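You operate a simulated robot arm through the tools that you are given. There is no shell and no other tool.

You are at the controls of a simulated robot arm. One attempt, no reset.

Task
Jog the small purple block square in the tilt tray.
Fine: tilt it, run it till the leaves line up, switch off, level it; the other small blocks stay ragged. Where these are worked on the way, their far stop is far enough and under half their travel is too little: tilt tray.

Only the result counts: the job must be done as asked and must still hold three seconds after the hand-in. Knocking over, shifting, dropping, spilling or breaking anything else fails it.

Robot
A 6-joint arm with a two-finger parallel gripper, fixed in place. Base frame: the origin is at the foot of the arm, x ahead of it, y to its left, z up; the work surface is at about z = 900. Readings come in mm, rad, newtons and seconds.
With the tool pointing down near the work surface it reaches from about 240 to 660 mm from the base axis. Its first joint turns from -1.152 to 1.152 rad. Payload 2.9 kg.
The TCP is the grasp point between the finger pads, 30 mm short of the fingertips. In the tool frame z runs along the fingers and y along their closing line. The gripper opens to 110 mm. The fingers are 20 mm wide and 10 mm thick; the gripper's body (48 by 112 mm) begins 55 mm behind the TCP.
Orientation is that of the tool frame in the base frame, as a unit quaternion [w, x, y, z]. With the fingers straight down and closing along the base's y, the tool's x points along the base's -x, its y along +y and its z along -z.

Tools
- The arm moves only by the tool servo_tool. Its argument "motion" is a list that holds one entry, the list of rows, each a list of 7 numbers: the shift along the tool's x, y, z in mm, then the turn, a rotation vector about the tool's x, y, z in rad, then the gripper command, from -1 (shut) to 1 (fully open), values between in proportion. In form: [[[x, y, z, ax, ay, az, grip], ...]]. A call has 1 to 20 rows; each row is the pose to reach, as a shift and turn from the pose commanded when the call began, along the tool's axes at that moment. Rows are played at 5 a second. More than 50 mm and 0.15 rad between two rows, or a gripper value outside its range, and nothing of the call is played. A pose out of reach is approached as far as the arm can. The call stops where the force on the tool passes 50 N (or 10 N more than at its start, if that is more) or the arm is blocked; 0.2 s more then pass. Each finger travels about 108 mm/s and halts on what it meets, pressing with about 33 N; the grip force reading is that of the motor and also rises with nothing between the fingers. The clock runs only during rows and for 0.2 s after the last one: add rows that repeat a pose to give the fingers time. It gives the time, the measured TCP pose, the force on the tool (base axes), the opening and the grip force at its end, in the units of the frame above (readings bear some noise), with the torque about the TCP (base axes, N m) and any sound that the robot's microphone picked up.
- Cameras (640 x 400 px; columns grow to the right, rows downward): "scene" is fixed at [76.3, 432.6, 1405.4]; the picture's right is [-0.74, -0.67, 0.00], its down [-0.27, 0.30, -0.91] and it looks along [0.61, -0.68, -0.41] (base axes); focal length 348 px, centre (320, 200). "wrist" rides on the gripper at [72, 17, -103] in the tool frame; the picture's right is [-0.23, 0.97, 0.00], its down [-0.76, -0.18, -0.62] and it looks along [-0.61, -0.14, 0.78] (tool axes); focal length 222 px, centre (320, 200). There is no depth. A picture from a camera that has moved, and an enlarged one, comes with that camera's place and axes in the base frame and with its lens. The place of the scene camera against the robot may be out by one fixed shift of up to 12 mm in any direction.
- grab_frame(camera): a new picture of that camera. It takes no simulated time.
- inspect(camera, box): a new picture of the part [left, top, right, bottom] of that camera's present view, enlarged. It takes no simulated time.
- sign_off(): hands the job in; it is judged then, once.

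Places have to be worked out from the pictures, the camera data and where the tool is seen. Open the gripper and draw the arm clear of the work before you hand the job in, unless the task says otherwise.

The tools are called by a JSON object that holds its "method" and its "body". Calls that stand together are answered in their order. servo_tool: Moves the arm, as the interface text tells. Its arguments: {"type":"object","properties":{"motion":{"type":"array","items":{"type":"array","items":{"type":"array","items":{"type":"number"}}}}},"required":["motion"]} The other tools are called the same way: grab_frame (camera) takes a picture; inspect (camera, box) takes an enlarged picture of a part of a camera's view; sign_off () hands the job in.

At the start:

```text
t: 0.0
position: [390.3, -242.0, 1209.1]
tcp_rot: [0.0, 0.0, 1.0, 0.0]
contact_force: [0.9, -0.2, 0.0]
moment: [-0.01, -0.04, 0.02]
grip_width: 109.8
grasp_force: 0.0
```

scene: 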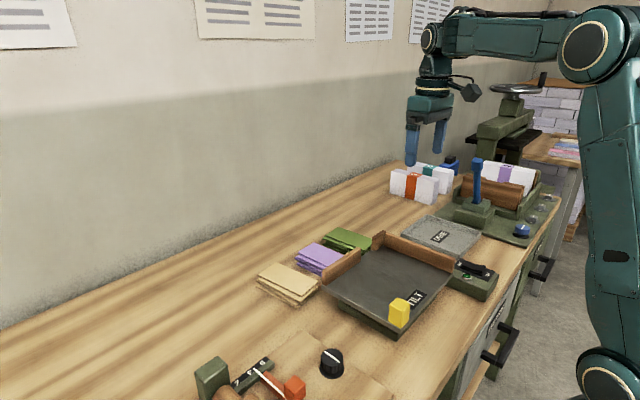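
wrist: 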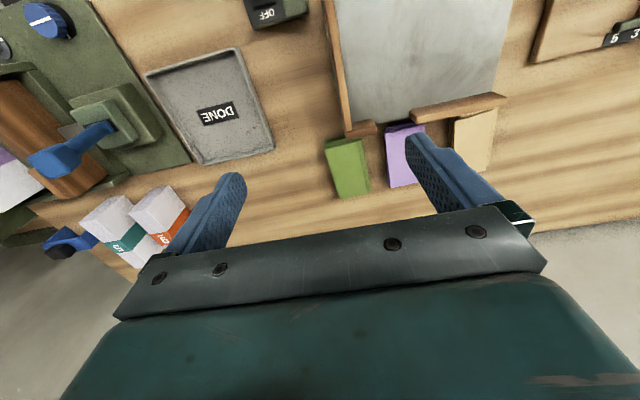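

I'll start by looking closely at the scene: the tilt tray, the small blocks of leaves (green, purple, cream), the switch and the knobs.

{"method": "inspect", "body": {"camera": "scene", "box": [240, 200, 520, 375]}}

{"method": "inspect", "body": {"camera": "scene", "box": [160, 300, 440, 400]}}

{"method": "inspect", "body": {"camera": "wrist", "box": [240, 0, 640, 250]}}

{"method": "inspect", "body": {"camera": "scene", "box": [380, 130, 580, 255]}}

```text
2.29 times, centred on (380, 288) of scene
camera zoom: at [76.3, 432.6, 1405.4], right [-0.74, -0.67, 0.0], down [-0.27, 0.3, -0.91], along [0.61, -0.68, -0.41], focal length 796 px, centre (183, 0)
```

zoom: 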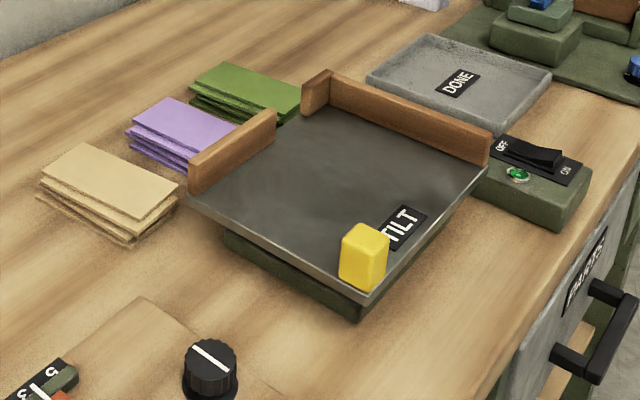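

```text
2.29 times, centred on (300, 350) of scene
camera zoom: at [76.3, 432.6, 1405.4], right [-0.74, -0.67, 0.0], down [-0.27, 0.3, -0.91], along [0.61, -0.68, -0.41], focal length 796 px, centre (366, -143)
```

zoom: 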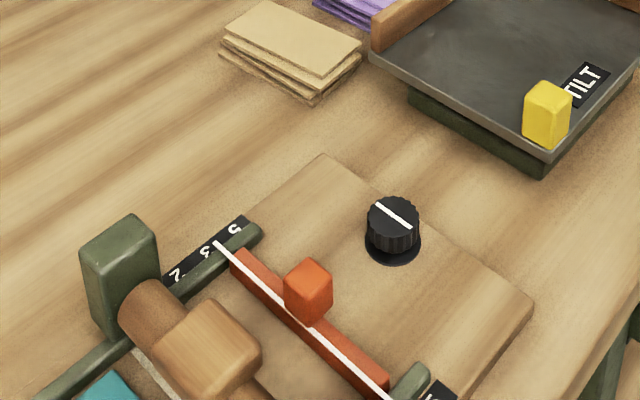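

```text
1.60 times, centred on (440, 125) of wrist
camera zoom: at [318.4, -224.5, 1311.6], right [0.23, 0.97, 0.0], down [0.76, -0.18, 0.62], along [0.61, -0.14, -0.78], focal length 355 px, centre (128, 320)
```

zoom: 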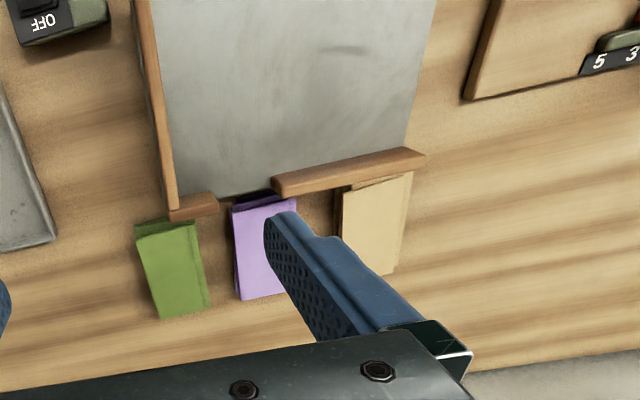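

```text
3.20 times, centred on (480, 192) of scene
camera zoom: at [76.3, 432.6, 1405.4], right [-0.74, -0.67, 0.0], down [-0.27, 0.3, -0.91], along [0.61, -0.68, -0.41], focal length 1114 px, centre (-192, 224)
```

zoom: 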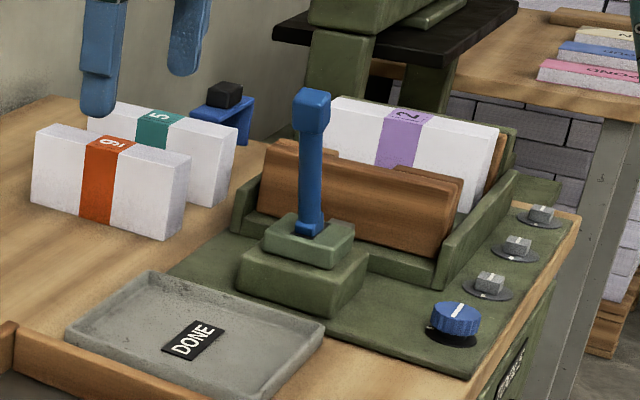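

The tray sits at roughly x 300–500, y −150…0, with fences on its +x and −y sides, a yellow grip on the free corner, and a rocker switch next to it. I'll move the wrist camera up and back to see the blocks, tray and switch without the finger in the way.

{"method": "servo_tool", "body": {"motion": [[[12, 36, 0, 0, 0, 0, 1], [24, 72, 0, 0, 0, 0, 1], [36, 108, 0, 0, 0, 0, 1], [48, 144, 0, 0, 0, 0, 1], [60, 182, 0, 0, 0, 0, 1], [60, 182, 0, 0, 0, 0, 1]]]}}

```text
t: 1.4
position: [332.4, -59.8, 1209.5]
tcp_rot: [-0.001, 0.0, 1.0, -0.001]
contact_force: [0.3, 0.4, -0.1]
moment: [0.01, 0.04, 0.0]
grip_width: 110.1
grasp_force: 0.2
```

The arm is now over the tray at (332, −60, 1209). I'll take a wrist picture from here and a new scene picture.

{"method": "grab_frame", "body": {"camera": "wrist"}}

{"method": "grab_frame", "body": {"camera": "scene"}}

{"method": "inspect", "body": {"camera": "scene", "box": [430, 245, 510, 295]}}

{"method": "inspect", "body": {"camera": "scene", "box": [250, 215, 394, 305]}}

```text
taken
camera wrist: at [259.8, -43.6, 1312.3], right [0.23, 0.97, 0.0], down [0.76, -0.18, 0.62], along [0.61, -0.14, -0.78], focal length 222 px, centre (320, 200)
```

wrist: 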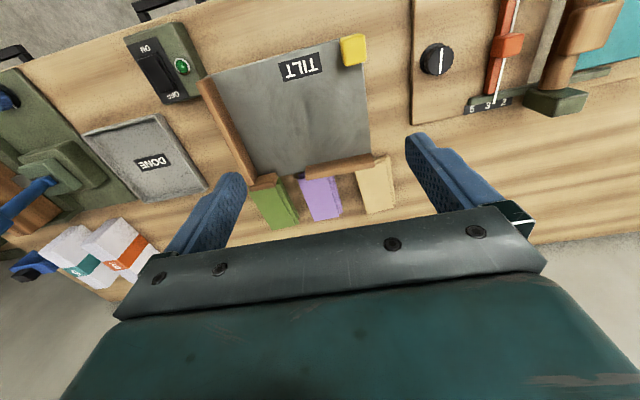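

```text
taken
```

scene: 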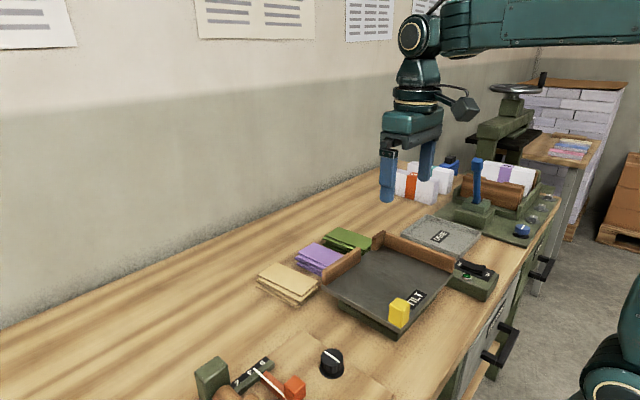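

```text
8.00 times, centred on (470, 270) of scene
camera zoom: at [76.3, 432.6, 1405.4], right [-0.74, -0.67, 0.0], down [-0.27, 0.3, -0.91], along [0.61, -0.68, -0.41], focal length 2786 px, centre (-880, -360)
```

zoom: 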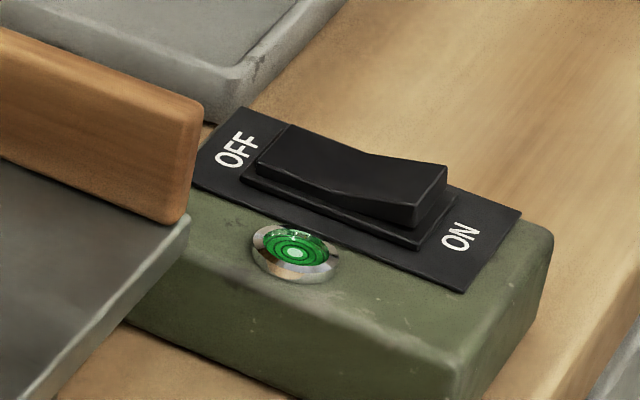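

```text
4.44 times, centred on (322, 260) of scene
camera zoom: at [76.3, 432.6, 1405.4], right [-0.74, -0.67, 0.0], down [-0.27, 0.3, -0.91], along [0.61, -0.68, -0.41], focal length 1548 px, centre (311, -67)
```

zoom: 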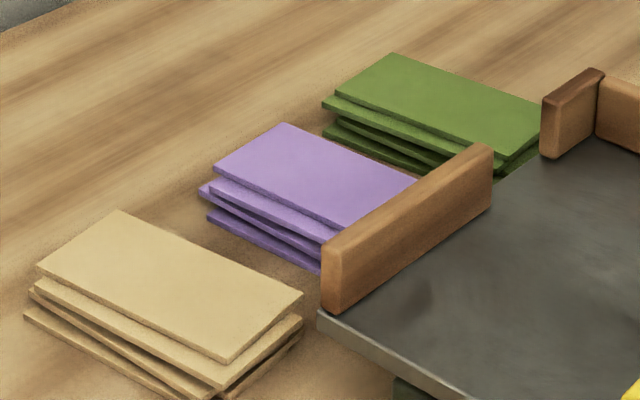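

The rocker's ON end stands raised, so it is off. I'll zoom the wrist view on the blocks, tray and switch to measure their positions.

{"method": "inspect", "body": {"camera": "wrist", "box": [190, 130, 414, 270]}}

{"method": "inspect", "body": {"camera": "wrist", "box": [190, 10, 414, 150]}}

{"method": "inspect", "body": {"camera": "wrist", "box": [110, 10, 270, 110]}}

```text
2.86 times, centred on (302, 200) of wrist
camera zoom: at [259.8, -43.6, 1312.3], right [0.23, 0.97, 0.0], down [0.76, -0.18, 0.62], along [0.61, -0.14, -0.78], focal length 635 px, centre (371, 200)
```

zoom: 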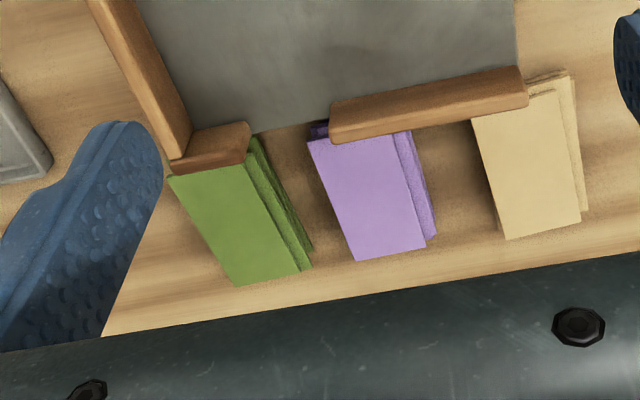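

```text
2.86 times, centred on (302, 80) of wrist
camera zoom: at [259.8, -43.6, 1312.3], right [0.23, 0.97, 0.0], down [0.76, -0.18, 0.62], along [0.61, -0.14, -0.78], focal length 635 px, centre (371, 543)
```

zoom: 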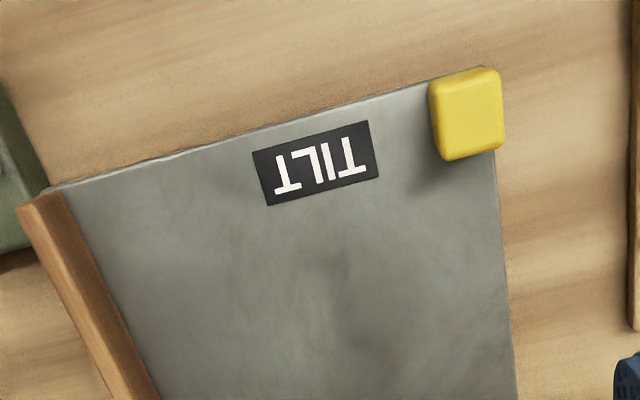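

```text
4.00 times, centred on (190, 60) of wrist
camera zoom: at [259.8, -43.6, 1312.3], right [0.23, 0.97, 0.0], down [0.76, -0.18, 0.62], along [0.61, -0.14, -0.78], focal length 888 px, centre (840, 760)
```

zoom: 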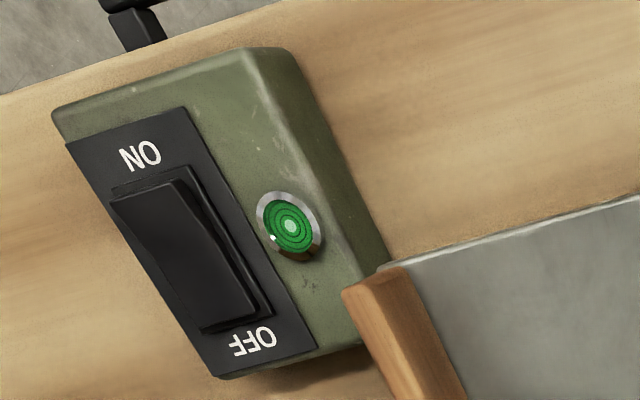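

From two wrist views the purple block spans about x 500–625 and y −145…−80. Before touching anything I'll zoom the scene camera on the tray's base and handle to understand how it hinges.

{"method": "inspect", "body": {"camera": "scene", "box": [310, 225, 470, 345]}}

{"method": "inspect", "body": {"camera": "scene", "box": [370, 285, 450, 335]}}

{"method": "inspect", "body": {"camera": "scene", "box": [370, 100, 466, 220]}}

```text
3.33 times, centred on (390, 285) of scene
camera zoom: at [76.3, 432.6, 1405.4], right [-0.74, -0.67, 0.0], down [-0.27, 0.3, -0.91], along [0.61, -0.68, -0.41], focal length 1161 px, centre (87, -83)
```

zoom: 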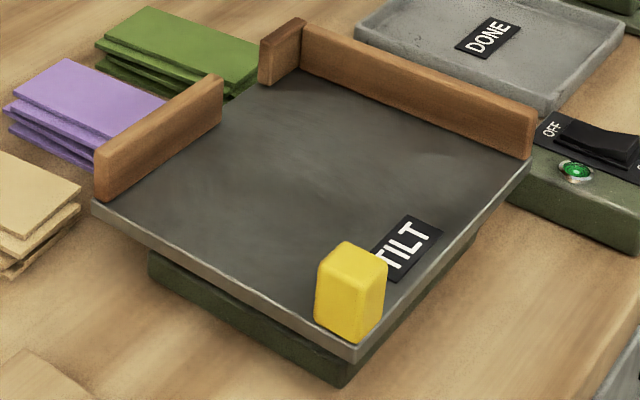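

```text
8.00 times, centred on (410, 310) of scene
camera zoom: at [76.3, 432.6, 1405.4], right [-0.74, -0.67, 0.0], down [-0.27, 0.3, -0.91], along [0.61, -0.68, -0.41], focal length 2786 px, centre (-400, -680)
```

zoom: 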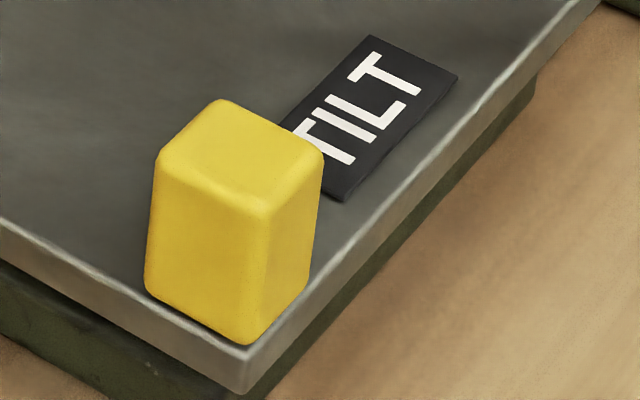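

```text
3.33 times, centred on (418, 160) of scene
camera zoom: at [76.3, 432.6, 1405.4], right [-0.74, -0.67, 0.0], down [-0.27, 0.3, -0.91], along [0.61, -0.68, -0.41], focal length 1161 px, centre (-7, 333)
```

zoom: 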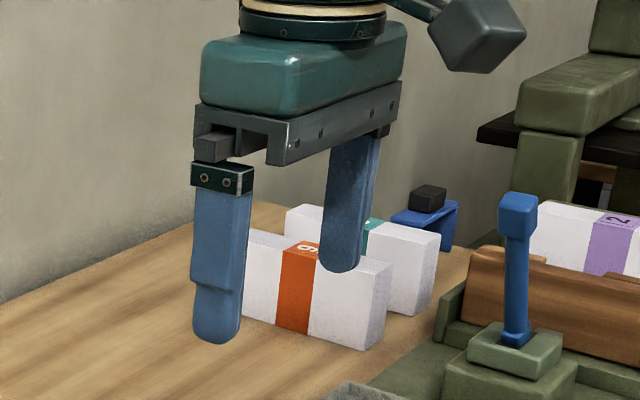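

The scene camera appears off by about 8 mm sideways, judging from the fingertips, so I'll rely on wrist views from several places. I'm moving back and lower so the handle and tray sit near the picture centre.

{"method": "servo_tool", "body": {"motion": [[[25, 0, 25, 0, 0, 0, 1], [50, 0, 50, 0, 0, 0, 1], [77, 0, 79, 0, 0, 0, 1], [77, 0, 79, 0, 0, 0, 1]]]}}

{"method": "grab_frame", "body": {"camera": "wrist"}}

{"method": "inspect", "body": {"camera": "wrist", "box": [240, 60, 480, 210]}}

{"method": "inspect", "body": {"camera": "wrist", "box": [100, 60, 340, 210]}}

```text
t: 2.4
position: [254.7, -60.0, 1127.4]
tcp_rot: [0.0, 0.0, 1.0, 0.0]
contact_force: [0.3, -0.2, 1.1]
moment: [0.01, -0.03, -0.01]
grip_width: 109.9
grasp_force: 0.0
```

```text
taken
camera wrist: at [182.2, -44.0, 1231.5], right [0.23, 0.97, 0.0], down [0.76, -0.18, 0.62], along [0.61, -0.14, -0.78], focal length 222 px, centre (320, 200)
```

wrist: 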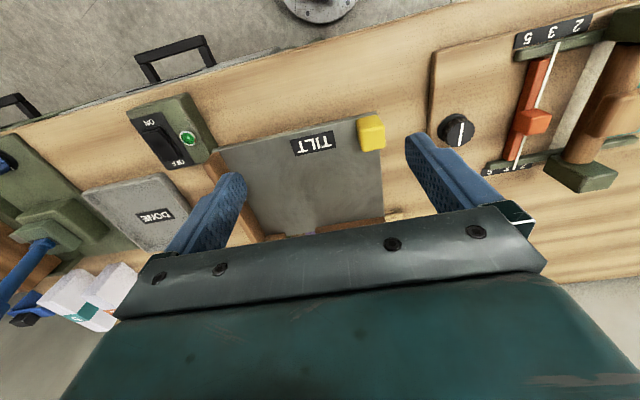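

```text
2.67 times, centred on (360, 135) of wrist
camera zoom: at [182.2, -44.0, 1231.5], right [0.23, 0.97, 0.0], down [0.76, -0.18, 0.62], along [0.61, -0.14, -0.78], focal length 592 px, centre (213, 373)
```

zoom: 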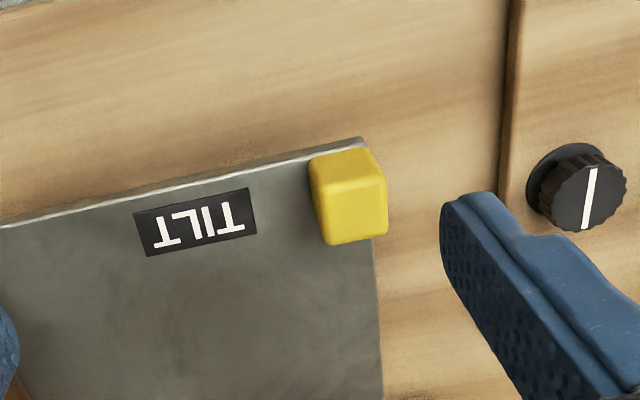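

```text
2.67 times, centred on (220, 135) of wrist
camera zoom: at [182.2, -44.0, 1231.5], right [0.23, 0.97, 0.0], down [0.76, -0.18, 0.62], along [0.61, -0.14, -0.78], focal length 592 px, centre (587, 373)
```

zoom: 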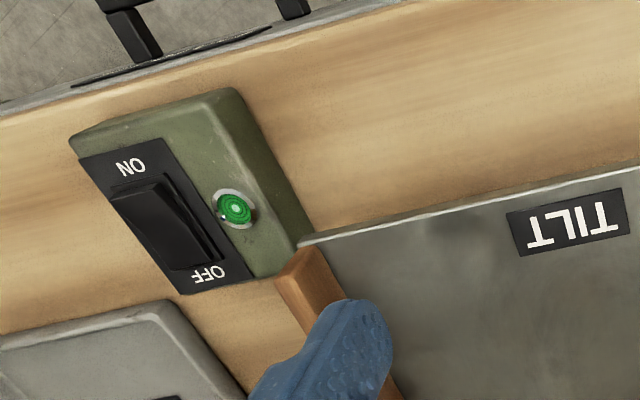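

Triangulating the wrist views gives: tray surface at z≈960, handle top at about (296, −10, 997), fence inner faces at x≈455 and y≈−213, and the purple block centred near (562, −110) with its top at about 925. I'll move above the purple block at a safe height with the fingers at about 96 mm.

{"method": "servo_tool", "body": {"motion": [[[-44, -7, 0, 0, 0, 0, 0.75], [-88, -14, 0, 0, 0, 0, 0.75], [-132, -21, 0, 0, 0, 0, 0.75], [-176, -28, 0, 0, 0, 0, 0.75], [-220, -35, 0, 0, 0, 0, 0.75], [-264, -43, 0, 0, 0, 0, 0.75], [-307, -50, 0, 0, 0, 0, 0.75], [-307, -50, 0, 0, 0, 0, 0.75]]]}}

{"method": "grab_frame", "body": {"camera": "wrist"}}

{"method": "grab_frame", "body": {"camera": "scene"}}

```text
t: 4.2
position: [560.2, -109.9, 1126.7]
tcp_rot: [0.0, 0.001, 1.0, 0.0]
contact_force: [0.8, 0.5, 0.7]
moment: [-0.03, 0.04, 0.03]
grip_width: 96.4
grasp_force: 0.0
```

```text
taken
camera wrist: at [488.8, -94.2, 1231.4], right [0.23, 0.97, 0.0], down [0.76, -0.18, 0.62], along [0.61, -0.14, -0.78], focal length 222 px, centre (320, 200)
```

wrist: 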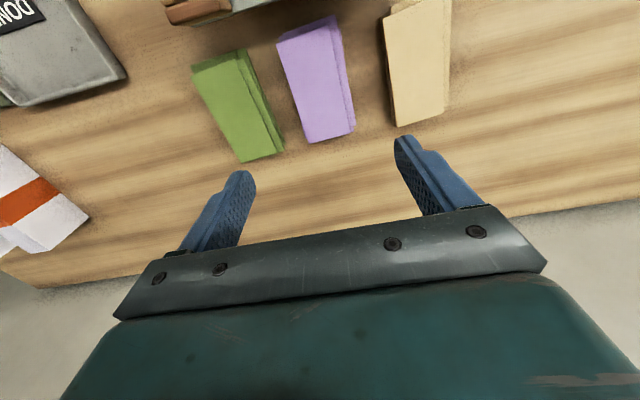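

```text
taken
```

scene: 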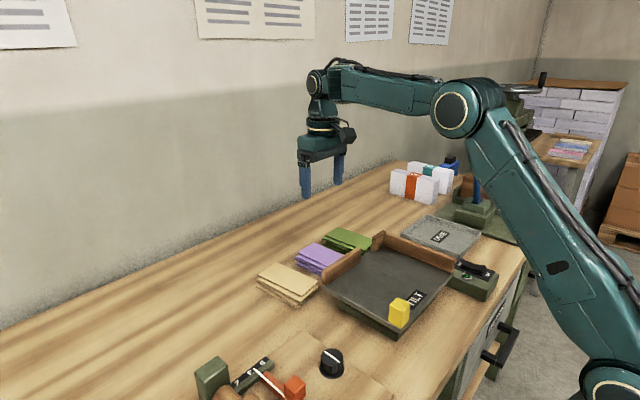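

Now the three blocks are clearly in view from above. I'll zoom in to measure the purple block and the gaps next to it.

{"method": "inspect", "body": {"camera": "wrist", "box": [160, 0, 480, 200]}}

{"method": "inspect", "body": {"camera": "wrist", "box": [240, 5, 400, 155]}}

```text
2.00 times, centred on (320, 100) of wrist
camera zoom: at [488.8, -94.2, 1231.4], right [0.23, 0.97, 0.0], down [0.76, -0.18, 0.62], along [0.61, -0.14, -0.78], focal length 444 px, centre (320, 400)
```

zoom: 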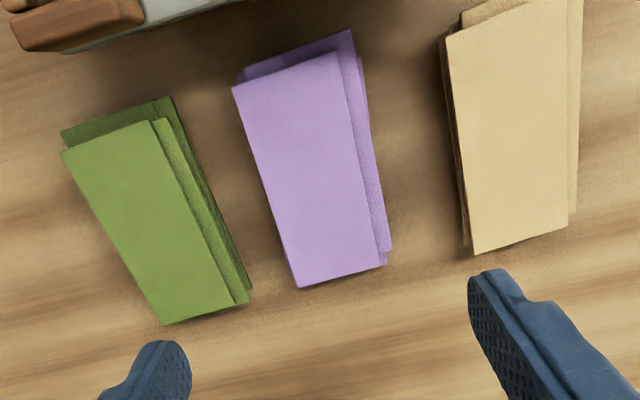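

```text
2.67 times, centred on (320, 80) of wrist
camera zoom: at [488.8, -94.2, 1231.4], right [0.23, 0.97, 0.0], down [0.76, -0.18, 0.62], along [0.61, -0.14, -0.78], focal length 592 px, centre (320, 520)
```

zoom: 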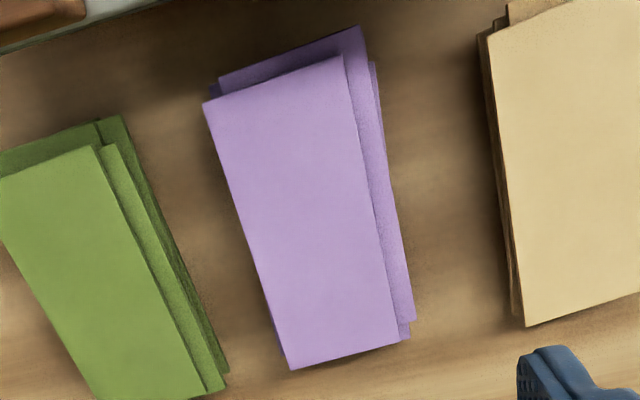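

The purple top leaf is centred at (558, −114) and the ragged pile spans y −147…−71. Green's edge is at about −185 and cream's at about −23, so both open fingers fit in the gaps, and I'll go straight down to TCP z≈935.

{"method": "servo_tool", "body": {"motion": [[[1, 1, 45, 0, 0, 0, 0.76], [2, 1, 90, 0, 0, 0, 0.76], [2, 1, 135, 0, 0, 0, 0.76], [2, 1, 165, 0, 0, 0, 0.76], [2, 1, 180, 0, 0, 0, 0.76], [2, 1, 191, 0, 0, 0, 0.76], [2, 1, 191, 0, 0, 0, 0.76]]]}}

{"method": "grab_frame", "body": {"camera": "wrist"}}

{"method": "inspect", "body": {"camera": "scene", "box": [240, 180, 400, 310]}}

```text
t: 5.8
position: [558.9, -108.6, 938.9]
tcp_rot: [0.0, 0.0, 1.0, -0.001]
contact_force: [0.7, 1.0, -0.2]
moment: [-0.01, 0.0, 0.01]
grip_width: 96.8
grasp_force: 0.1
```

```text
taken
camera wrist: at [487.6, -92.2, 1042.2], right [0.23, 0.97, 0.0], down [0.76, -0.18, 0.62], along [0.61, -0.14, -0.78], focal length 222 px, centre (320, 200)
```

wrist: 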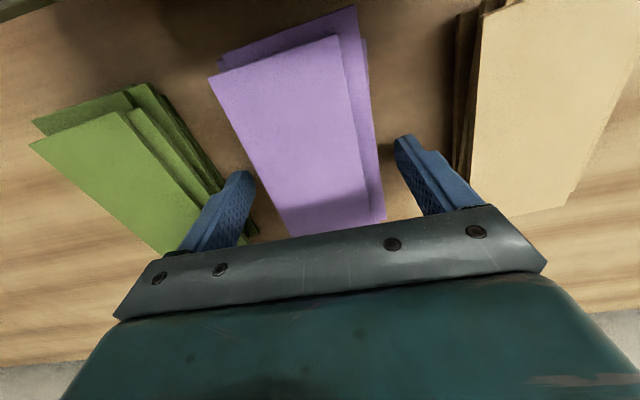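

```text
3.08 times, centred on (320, 245) of scene
camera zoom: at [76.4, 432.6, 1405.4], right [-0.74, -0.67, 0.0], down [-0.27, 0.3, -0.91], along [0.61, -0.68, -0.41], focal length 1071 px, centre (320, 62)
```

zoom: 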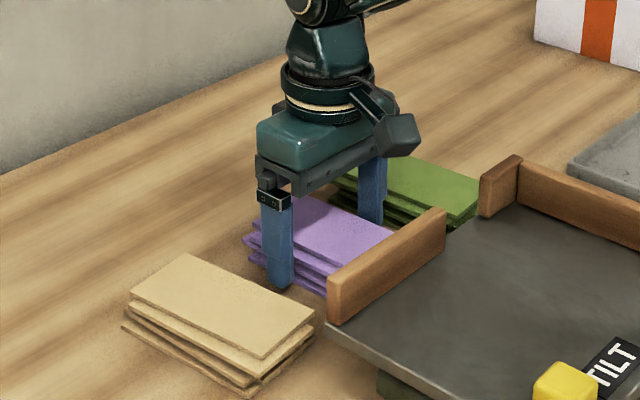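

Both fingers straddle the purple pile cleanly, with the fingertips around z≈909. I'll lower about 3 mm more and then close the grip.

{"method": "servo_tool", "body": {"motion": [[[0, 0, 1.5, 0, 0, 0, 0.76], [0, 0, 1.5, 0, 0, 0, 0.76], [0, 0, 1.5, 0, 0, 0, 0.76]]]}}

```text
t: 6.6
position: [559.4, -107.9, 936.7]
tcp_rot: [-0.001, 0.0, 1.0, 0.0]
contact_force: [-0.7, 0.1, 0.8]
moment: [0.03, -0.01, 0.02]
grip_width: 96.8
grasp_force: 0.0
```

No contact force yet and the TCP reads 936.7. I'll go another 2 mm down and close the fingers gradually.

{"method": "servo_tool", "body": {"motion": [[[0, 0, 2, 0, 0, 0, 0.76], [0, 0, 2, 0, 0, 0, 0.55], [0, 0, 2, 0, 0, 0, 0.4], [0, 0, 2, 0, 0, 0, 0.25], [0, 0, 2, 0, 0, 0, 0.1], [0, 0, 2, 0, 0, 0, -0.05], [0, 0, 2, 0, 0, 0, -0.2], [0, 0, 2, 0, 0, 0, -0.2]]]}}

{"method": "grab_frame", "body": {"camera": "wrist"}}

{"method": "inspect", "body": {"camera": "scene", "box": [240, 180, 400, 310]}}

```text
t: 8.4
position: [559.4, -108.5, 935.0]
tcp_rot: [0.0, 0.001, 1.0, 0.0]
contact_force: [-0.3, 1.5, -0.1]
moment: [0.09, -0.06, 0.05]
grip_width: 61.4
grasp_force: 33.5
```

```text
taken
camera wrist: at [487.4, -92.0, 1038.6], right [0.23, 0.97, 0.0], down [0.76, -0.18, 0.62], along [0.61, -0.14, -0.78], focal length 222 px, centre (320, 200)
```

wrist: 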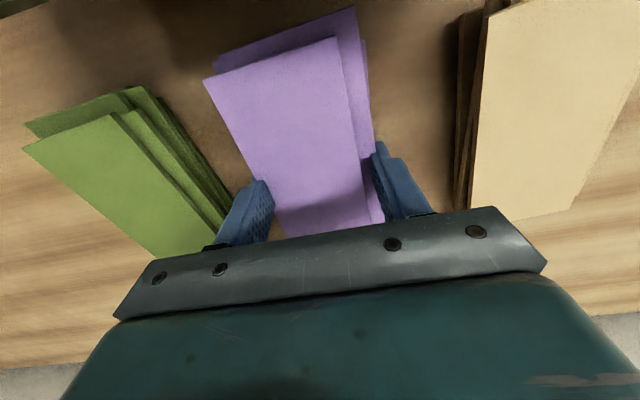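

```text
3.08 times, centred on (320, 245) of scene
camera zoom: at [76.3, 432.6, 1405.3], right [-0.74, -0.67, 0.0], down [-0.27, 0.3, -0.91], along [0.61, -0.68, -0.41], focal length 1071 px, centre (320, 62)
```

zoom: 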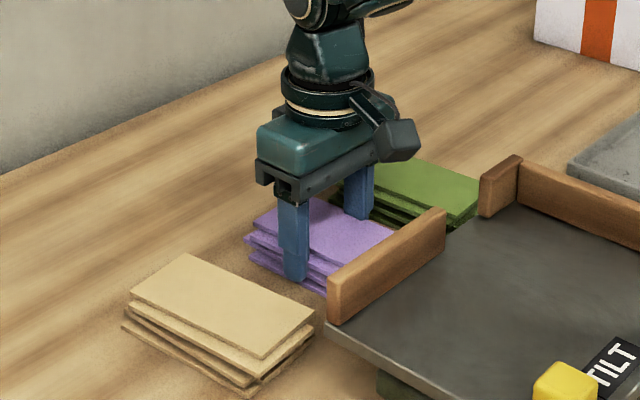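

The fingers stopped at 61 mm with 33 N, so the block is held. I'll lift it straight up about 130 mm and check.

{"method": "servo_tool", "body": {"motion": [[[0, 0, -5, 0, 0, 0, -0.4], [0, 0, -20, 0, 0, 0, -0.4], [0, 0, -45, 0, 0, 0, -0.4], [0, 0, -75, 0, 0, 0, -0.4], [0, 0, -105, 0, 0, 0, -0.4], [0, 0, -130, 0, 0, 0, -0.4], [0, 0, -130, 0, 0, 0, -0.4]]]}}

{"method": "grab_frame", "body": {"camera": "wrist"}}

{"method": "grab_frame", "body": {"camera": "scene"}}

```text
t: 10.0
position: [558.1, -106.4, 1062.6]
tcp_rot: [0.001, -0.001, 1.0, 0.0]
contact_force: [0.1, 0.4, -1.6]
moment: [0.04, -0.01, -0.02]
grip_width: 61.3
grasp_force: 33.0
```

```text
taken
camera wrist: at [485.3, -89.6, 1166.0], right [0.23, 0.97, 0.0], down [0.76, -0.18, 0.62], along [0.61, -0.14, -0.78], focal length 222 px, centre (320, 200)
```

wrist: 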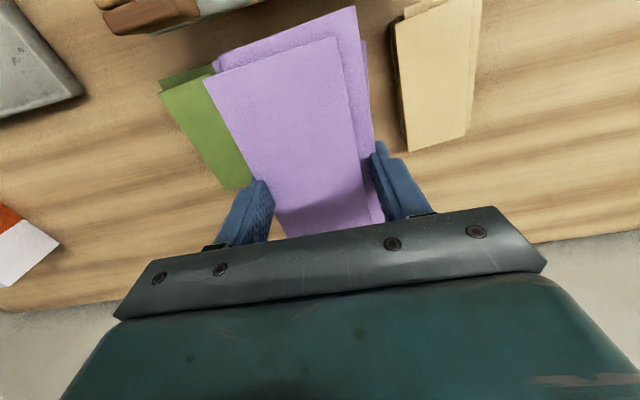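

```text
taken
```

scene: 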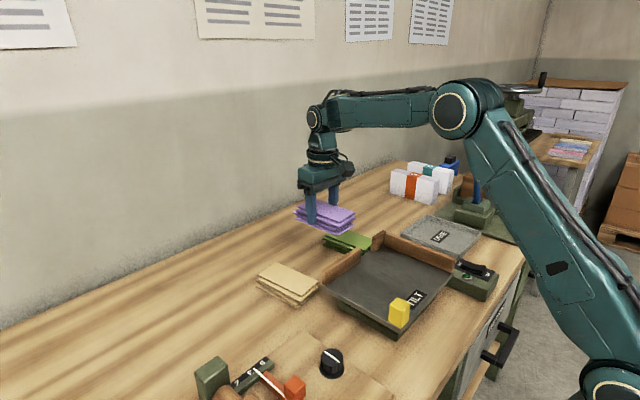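

The block is lifted level with the grip still at 33 N. I'll carry it over the far fence to above the tray, at about (378, −145).

{"method": "servo_tool", "body": {"motion": [[[0, 0, -10, 0, 0, 0, -0.4], [30, -6, -12, 0, 0, 0, -0.4], [65, -13, -12, 0, 0, 0, -0.4], [100, -20, -12, 0, 0, 0, -0.4], [140, -29, -12, 0, 0, 0, -0.4], [165, -35, -12, 0, 0, 0, -0.4], [180, -38, -12, 0, 0, 0, -0.4], [180, -38, -12, 0, 0, 0, -0.4]]]}}

{"method": "grab_frame", "body": {"camera": "wrist"}}

{"method": "inspect", "body": {"camera": "scene", "box": [300, 160, 500, 345]}}

```text
t: 11.8
position: [378.5, -145.9, 1077.9]
tcp_rot: [0.0, 0.0, 1.0, -0.001]
contact_force: [-0.1, 0.4, -1.3]
moment: [-0.03, -0.02, -0.01]
grip_width: 61.2
grasp_force: 33.5
```

```text
taken
camera wrist: at [307.6, -130.0, 1181.0], right [0.23, 0.97, 0.0], down [0.76, -0.18, 0.62], along [0.61, -0.14, -0.78], focal length 222 px, centre (320, 200)
```

wrist: 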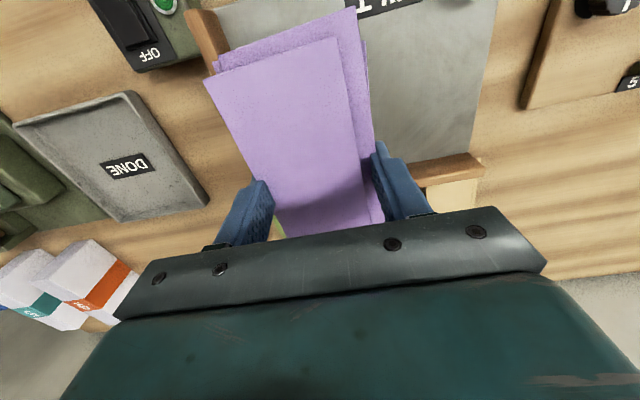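

```text
2.16 times, centred on (400, 252) of scene
camera zoom: at [76.4, 432.6, 1405.4], right [-0.74, -0.67, 0.0], down [-0.27, 0.3, -0.91], along [0.61, -0.68, -0.41], focal length 753 px, centre (147, 86)
```

zoom: 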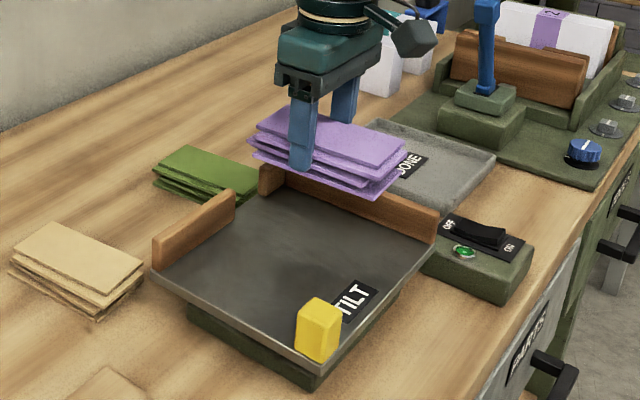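

The block hangs above the tray, clear of both fences. I'll lower to a few cm above the tray surface (TCP ≈ 1010), then look again.

{"method": "servo_tool", "body": {"motion": [[[0, 0, 25, 0, 0, 0, -0.4], [0, 0, 45, 0, 0, 0, -0.4], [0, 0, 60, 0, 0, 0, -0.4], [0, 0, 68, 0, 0, 0, -0.4], [0, 0, 68, 0, 0, 0, -0.4]]]}}

{"method": "grab_frame", "body": {"camera": "wrist"}}

{"method": "inspect", "body": {"camera": "scene", "box": [310, 190, 470, 345]}}

```text
t: 13.0
position: [379.6, -147.0, 1009.5]
tcp_rot: [0.0, 0.0, 1.0, 0.0]
contact_force: [0.1, -0.2, -1.6]
moment: [-0.01, 0.0, -0.03]
grip_width: 61.4
grasp_force: 32.6
```

```text
taken
camera wrist: at [308.0, -129.8, 1112.4], right [0.23, 0.97, 0.0], down [0.76, -0.18, 0.62], along [0.61, -0.14, -0.78], focal length 222 px, centre (320, 200)
```

wrist: 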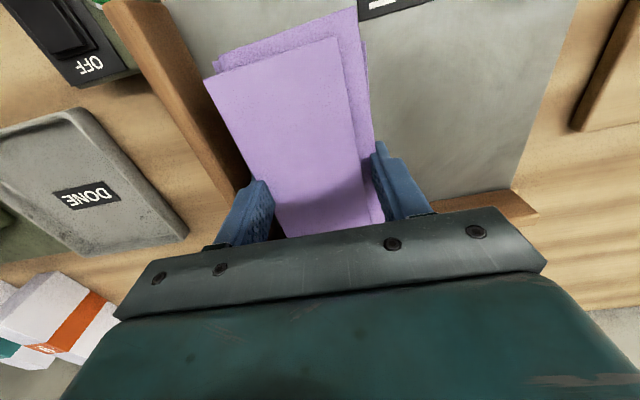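

```text
2.58 times, centred on (390, 268) of scene
camera zoom: at [76.4, 432.6, 1405.4], right [-0.74, -0.67, 0.0], down [-0.27, 0.3, -0.91], along [0.61, -0.68, -0.41], focal length 899 px, centre (139, 26)
```

zoom: 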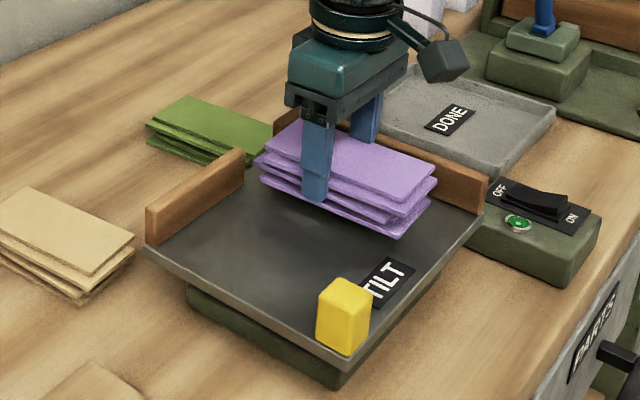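

The block is a little above the tray surface, with fence clearance of about 20 mm on the finger side. I'll lower in small steps and watch the force.

{"method": "servo_tool", "body": {"motion": [[[0, 0, 3, 0, 0, 0, -0.4], [0, 0, 6, 0, 0, 0, -0.4], [0, 0, 9, 0, 0, 0, -0.4], [0, 0, 9, 0, 0, 0, -0.4]]]}}

{"method": "inspect", "body": {"camera": "scene", "box": [340, 215, 450, 295]}}

```text
t: 14.0
position: [378.7, -146.1, 997.7]
tcp_rot: [0.0, 0.0, 1.0, 0.0]
contact_force: [0.8, 0.4, -1.4]
moment: [0.0, -0.03, 0.01]
grip_width: 61.3
grasp_force: 32.5
```

```text
5.00 times, centred on (395, 255) of scene
camera zoom: at [76.4, 432.6, 1405.4], right [-0.74, -0.67, 0.0], down [-0.27, 0.3, -0.91], along [0.61, -0.68, -0.41], focal length 1741 px, centre (-55, -75)
```

zoom: 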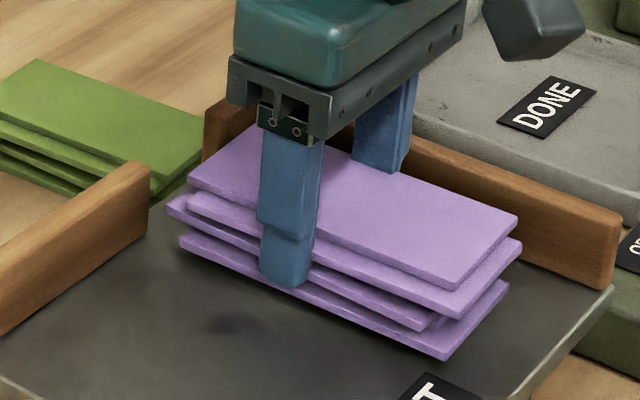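

There is no contact yet (z force is still the block's weight) and the gap looks small. I'll continue down 4 mm slowly.

{"method": "servo_tool", "body": {"motion": [[[0, 0, 2, 0, 0, 0, -0.4], [0, 0, 4, 0, 0, 0, -0.4], [0, 0, 4, 0, 0, 0, -0.4]]]}}

```text
t: 14.8
position: [378.1, -145.5, 996.9]
tcp_rot: [0.001, 0.001, 1.0, 0.0]
contact_force: [0.1, -0.5, -2.0]
moment: [0.03, -0.02, 0.02]
grip_width: 61.4
grasp_force: 33.4
```

Still only the weight is showing at TCP z≈996.9. Another 4 mm down.

{"method": "servo_tool", "body": {"motion": [[[0, 0, 2, 0, 0, 0, -0.4], [0, 0, 4, 0, 0, 0, -0.4], [0, 0, 4, 0, 0, 0, -0.4]]]}}

{"method": "inspect", "body": {"camera": "scene", "box": [340, 215, 450, 295]}}

```text
t: 15.6
position: [378.2, -146.7, 992.8]
tcp_rot: [0.001, -0.001, 1.0, 0.0]
contact_force: [-6.4, 0.0, 22.5]
moment: [0.38, 0.75, 0.1]
grip_width: 61.5
grasp_force: 33.1
```

```text
5.00 times, centred on (395, 255) of scene
camera zoom: at [75.9, 432.7, 1405.3], right [-0.74, -0.67, 0.0], down [-0.27, 0.3, -0.91], along [0.61, -0.68, -0.41], focal length 1741 px, centre (-55, -75)
```

zoom: 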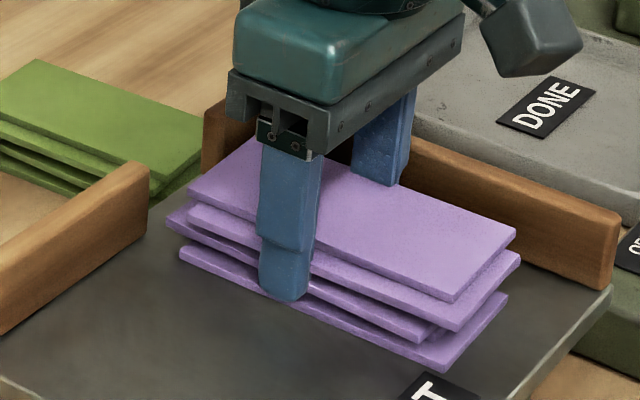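

Contact shows 22 N upward, so the block is resting on the tray. I'll back off about 1.5 mm to relieve the pressure and open the fingers moderately to ~78 mm.

{"method": "servo_tool", "body": {"motion": [[[0, 0, -1.5, 0, 0, 0, -0.4], [0, 0, -1.5, 0, 0, 0, 0.15], [0, 0, -1.5, 0, 0, 0, 0.3], [0, 0, -1.5, 0, 0, 0, 0.42], [0, 0, -1.5, 0, 0, 0, 0.42]]]}}

{"method": "inspect", "body": {"camera": "scene", "box": [340, 215, 450, 295]}}

{"method": "grab_frame", "body": {"camera": "wrist"}}

```text
t: 16.8
position: [378.6, -146.0, 993.0]
tcp_rot: [0.0, 0.0, 1.0, 0.0]
contact_force: [0.3, 0.5, -0.8]
moment: [0.02, 0.0, -0.05]
grip_width: 78.2
grasp_force: 0.0
```

```text
5.00 times, centred on (395, 255) of scene
camera zoom: at [76.3, 432.6, 1405.4], right [-0.74, -0.67, 0.0], down [-0.27, 0.3, -0.91], along [0.61, -0.68, -0.41], focal length 1741 px, centre (-55, -75)
```

zoom: 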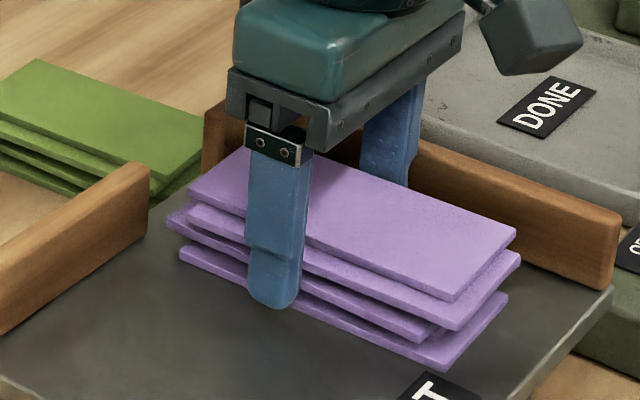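

```text
taken
camera wrist: at [307.0, -129.9, 1096.9], right [0.23, 0.97, 0.0], down [0.76, -0.18, 0.62], along [0.61, -0.14, -0.78], focal length 222 px, centre (320, 200)
```

wrist: 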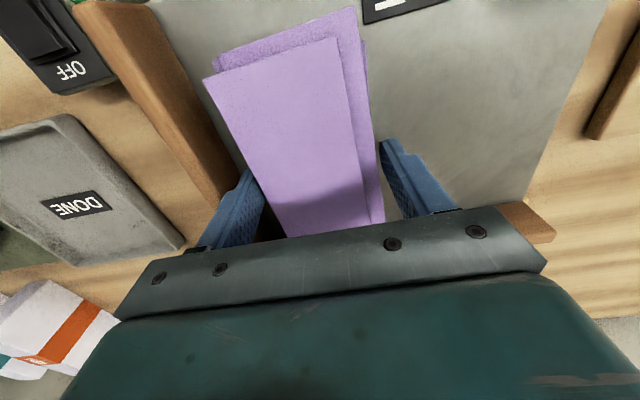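

The block is released and sits flat in the tray. I'll lift straight up clear of it, with the fingers unchanged until clear.

{"method": "servo_tool", "body": {"motion": [[[0, 0, -10, 0, 0, 0, 0.42], [0, 0, -35, 0, 0, 0, 0.42], [0, 0, -70, 0, 0, 0, 0.42], [0, 0, -105, 0, 0, 0, 0.3], [0, 0, -105, 0, 0, 0, 0.2]]]}}

{"method": "grab_frame", "body": {"camera": "wrist"}}

{"method": "inspect", "body": {"camera": "scene", "box": [310, 190, 510, 345]}}

```text
t: 18.0
position: [380.9, -145.1, 1097.8]
tcp_rot: [0.0, 0.0, 1.0, 0.0]
contact_force: [0.0, 0.2, 0.4]
moment: [0.03, -0.03, -0.05]
grip_width: 65.9
grasp_force: 0.0
```

```text
taken
camera wrist: at [308.7, -128.7, 1202.5], right [0.23, 0.97, 0.0], down [0.76, -0.18, 0.62], along [0.61, -0.14, -0.78], focal length 222 px, centre (320, 200)
```

wrist: 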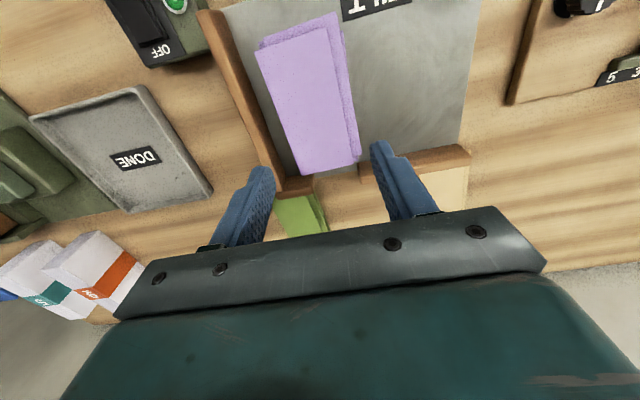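

```text
2.58 times, centred on (410, 268) of scene
camera zoom: at [76.3, 432.6, 1405.4], right [-0.74, -0.67, 0.0], down [-0.27, 0.3, -0.91], along [0.61, -0.68, -0.41], focal length 899 px, centre (88, 26)
```

zoom: 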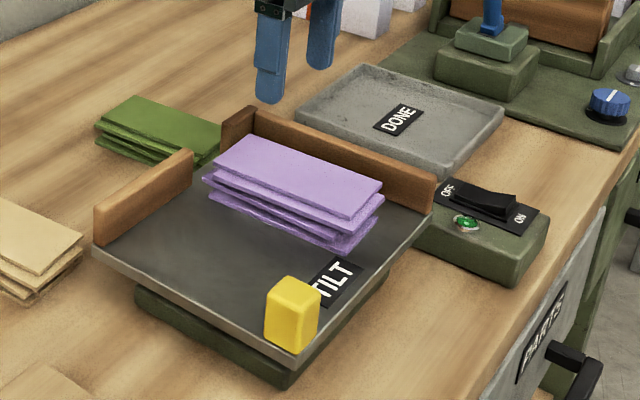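

The block lies safely in the tray about 20 mm from the fence corner. Next I'll move above the yellow handle, at about (296, −10).

{"method": "servo_tool", "body": {"motion": [[[17, 27, 0, 0, 0, 0, 0.2], [34, 54, 0, 0, 0, 0, 0.2], [51, 81, 0, 0, 0, 0, 0.2], [68, 108, 0, 0, 0, 0, 0.2], [85, 135, 0, 0, 0, 0, 0.2], [85, 135, 0, 0, 0, 0, 0.2]]]}}

{"method": "grab_frame", "body": {"camera": "wrist"}}

{"method": "inspect", "body": {"camera": "scene", "box": [350, 220, 480, 340]}}

```text
t: 19.4
position: [293.4, -13.5, 1096.5]
tcp_rot: [-0.001, 0.0, 1.0, 0.0]
contact_force: [-0.3, 0.5, -0.3]
moment: [-0.01, -0.02, -0.02]
grip_width: 65.9
grasp_force: 0.0
```

```text
taken
camera wrist: at [221.4, 2.2, 1199.9], right [0.23, 0.97, 0.0], down [0.76, -0.18, 0.62], along [0.61, -0.14, -0.78], focal length 222 px, centre (320, 200)
```

wrist: 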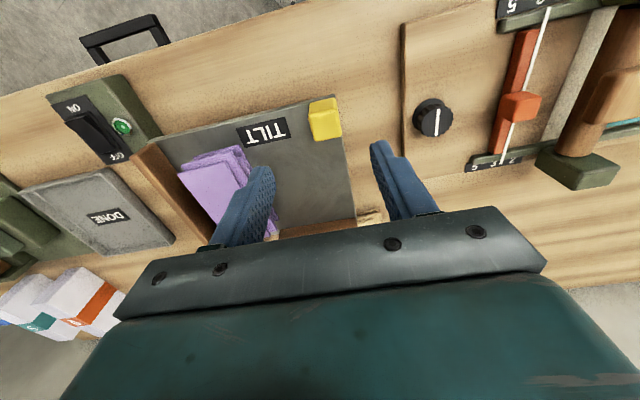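

```text
3.33 times, centred on (415, 280) of scene
camera zoom: at [76.3, 432.6, 1405.4], right [-0.74, -0.67, 0.0], down [-0.27, 0.3, -0.91], along [0.61, -0.68, -0.41], focal length 1161 px, centre (3, -67)
```

zoom: 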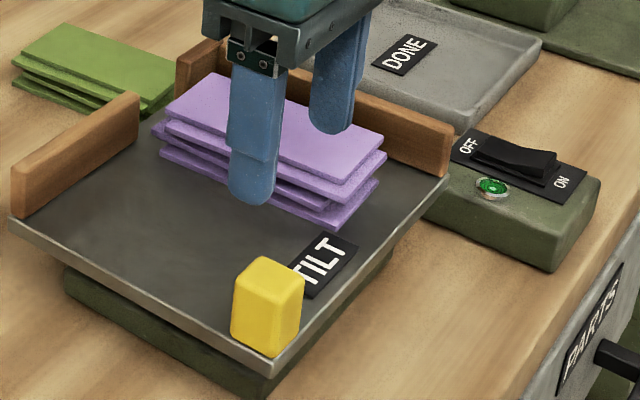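

I'll zoom the wrist view on the handle to refine its position before descending.

{"method": "inspect", "body": {"camera": "wrist", "box": [280, 80, 376, 140]}}

{"method": "inspect", "body": {"camera": "wrist", "box": [40, 70, 200, 170]}}

```text
6.67 times, centred on (328, 110) of wrist
camera zoom: at [221.4, 2.2, 1199.9], right [0.23, 0.97, 0.0], down [0.76, -0.18, 0.62], along [0.61, -0.14, -0.78], focal length 1481 px, centre (267, 800)
```

zoom: 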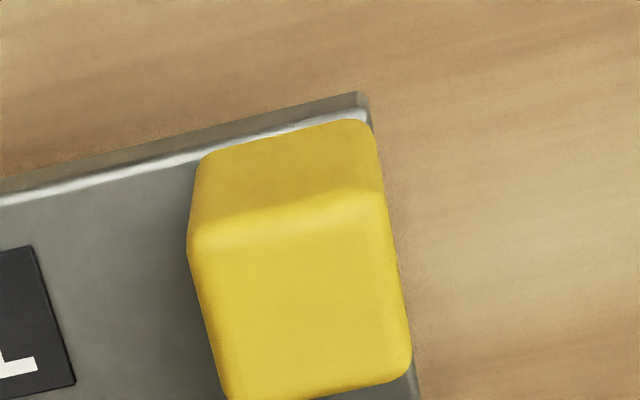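

```text
4.00 times, centred on (120, 120) of wrist
camera zoom: at [221.4, 2.2, 1199.9], right [0.23, 0.97, 0.0], down [0.76, -0.18, 0.62], along [0.61, -0.14, -0.78], focal length 888 px, centre (1120, 520)
```

zoom: 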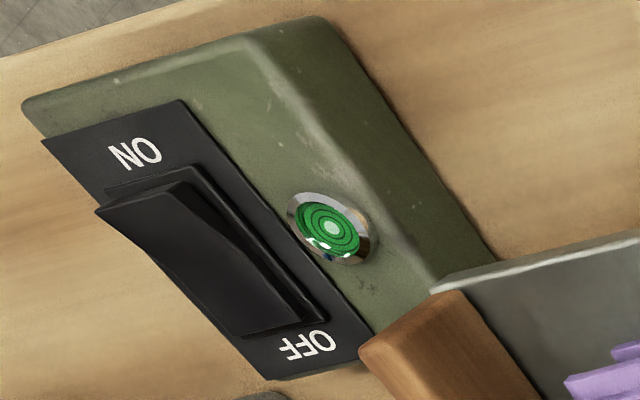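

The handle is centred at (295, −10), about 26 mm wide. I'll lower over it with the fingers open, to TCP z≈996, so the tips end just above the tray.

{"method": "servo_tool", "body": {"motion": [[[-1.5, 3, 30, 0, 0, 0, 0.2], [-1.5, 3, 60, 0, 0, 0, 0.2], [-1.5, 3, 85, 0, 0, 0, 0.2], [-1.5, 3, 100, 0, 0, 0, 0.2], [-1.5, 3, 100, 0, 0, 0, 0.2], [-1.5, 3, 100, 0, 0, 0, 0.2]]]}}

{"method": "grab_frame", "body": {"camera": "wrist"}}

{"method": "inspect", "body": {"camera": "scene", "box": [350, 220, 480, 340]}}

```text
t: 20.8
position: [294.4, -9.3, 997.4]
tcp_rot: [0.0, -0.001, 1.0, 0.0]
contact_force: [-0.3, 0.0, 0.0]
moment: [0.02, -0.01, 0.02]
grip_width: 66.1
grasp_force: 0.0
```

```text
taken
camera wrist: at [223.2, 6.4, 1101.1], right [0.23, 0.97, 0.0], down [0.76, -0.18, 0.62], along [0.61, -0.14, -0.78], focal length 222 px, centre (320, 200)
```

wrist: 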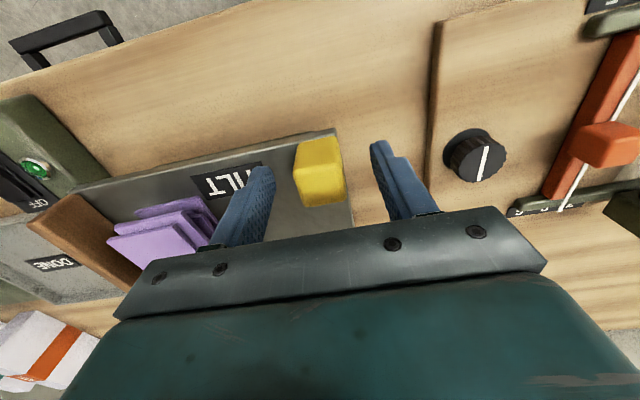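

```text
3.33 times, centred on (415, 280) of scene
camera zoom: at [76.4, 432.6, 1405.4], right [-0.74, -0.67, 0.0], down [-0.27, 0.3, -0.91], along [0.61, -0.68, -0.41], focal length 1161 px, centre (3, -67)
```

zoom: 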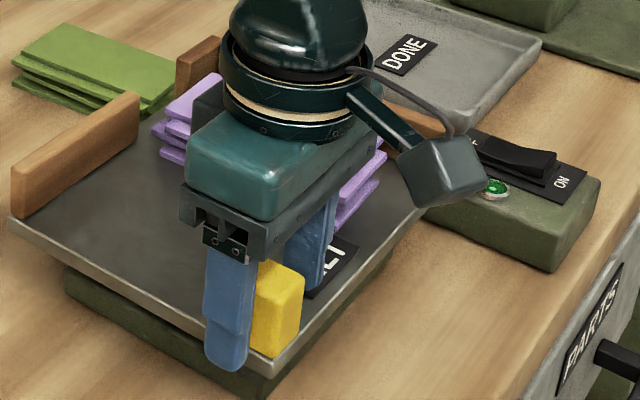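

The fingers straddle the yellow handle. I'll close on it gently and check the width and force.

{"method": "servo_tool", "body": {"motion": [[[0, 0, 0, 0, 0, 0, -0.1], [0, 0, 0, 0, 0, 0, -0.3], [0, 0, 0, 0, 0, 0, -0.5], [0, 0, 0, 0, 0, 0, -0.7], [0, 0, 0, 0, 0, 0, -0.7]]]}}

{"method": "grab_frame", "body": {"camera": "wrist"}}

```text
t: 22.0
position: [294.6, -9.6, 998.2]
tcp_rot: [0.0, 0.0, 1.0, 0.001]
contact_force: [-0.8, 7.0, -0.7]
moment: [1.28, -0.52, -0.16]
grip_width: 27.8
grasp_force: 44.6
```

```text
taken
camera wrist: at [223.1, 6.7, 1101.2], right [0.23, 0.97, 0.0], down [0.76, -0.18, 0.62], along [0.61, -0.14, -0.78], focal length 222 px, centre (320, 200)
```

wrist: 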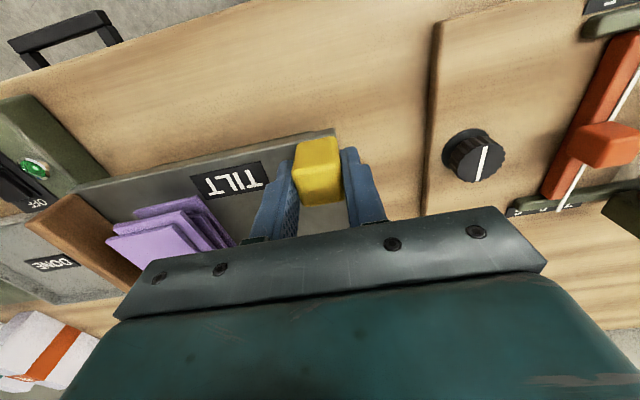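

The handle is gripped at 27.8 mm, with a small 7 N sideways load. I'll lift it just 5 mm as a trial to learn the hinge from the forces.

{"method": "servo_tool", "body": {"motion": [[[0, 0, -2, 0, 0, 0, -0.9], [0, 0, -5, 0, 0, 0, -0.9], [0, 0, -5, 0, 0, 0, -0.9]]]}}

{"method": "grab_frame", "body": {"camera": "scene"}}

```text
t: 22.8
position: [295.6, -10.1, 1004.5]
tcp_rot: [-0.001, 0.002, 1.0, -0.001]
contact_force: [10.2, -16.5, -20.9]
moment: [1.05, 0.74, 0.63]
grip_width: 28.8
grasp_force: 44.8
```

```text
taken
```

scene: 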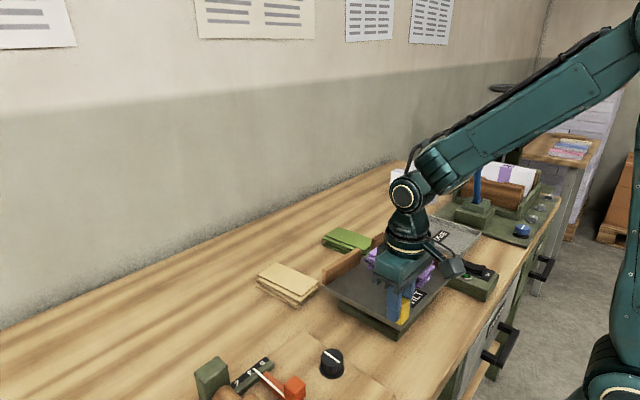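

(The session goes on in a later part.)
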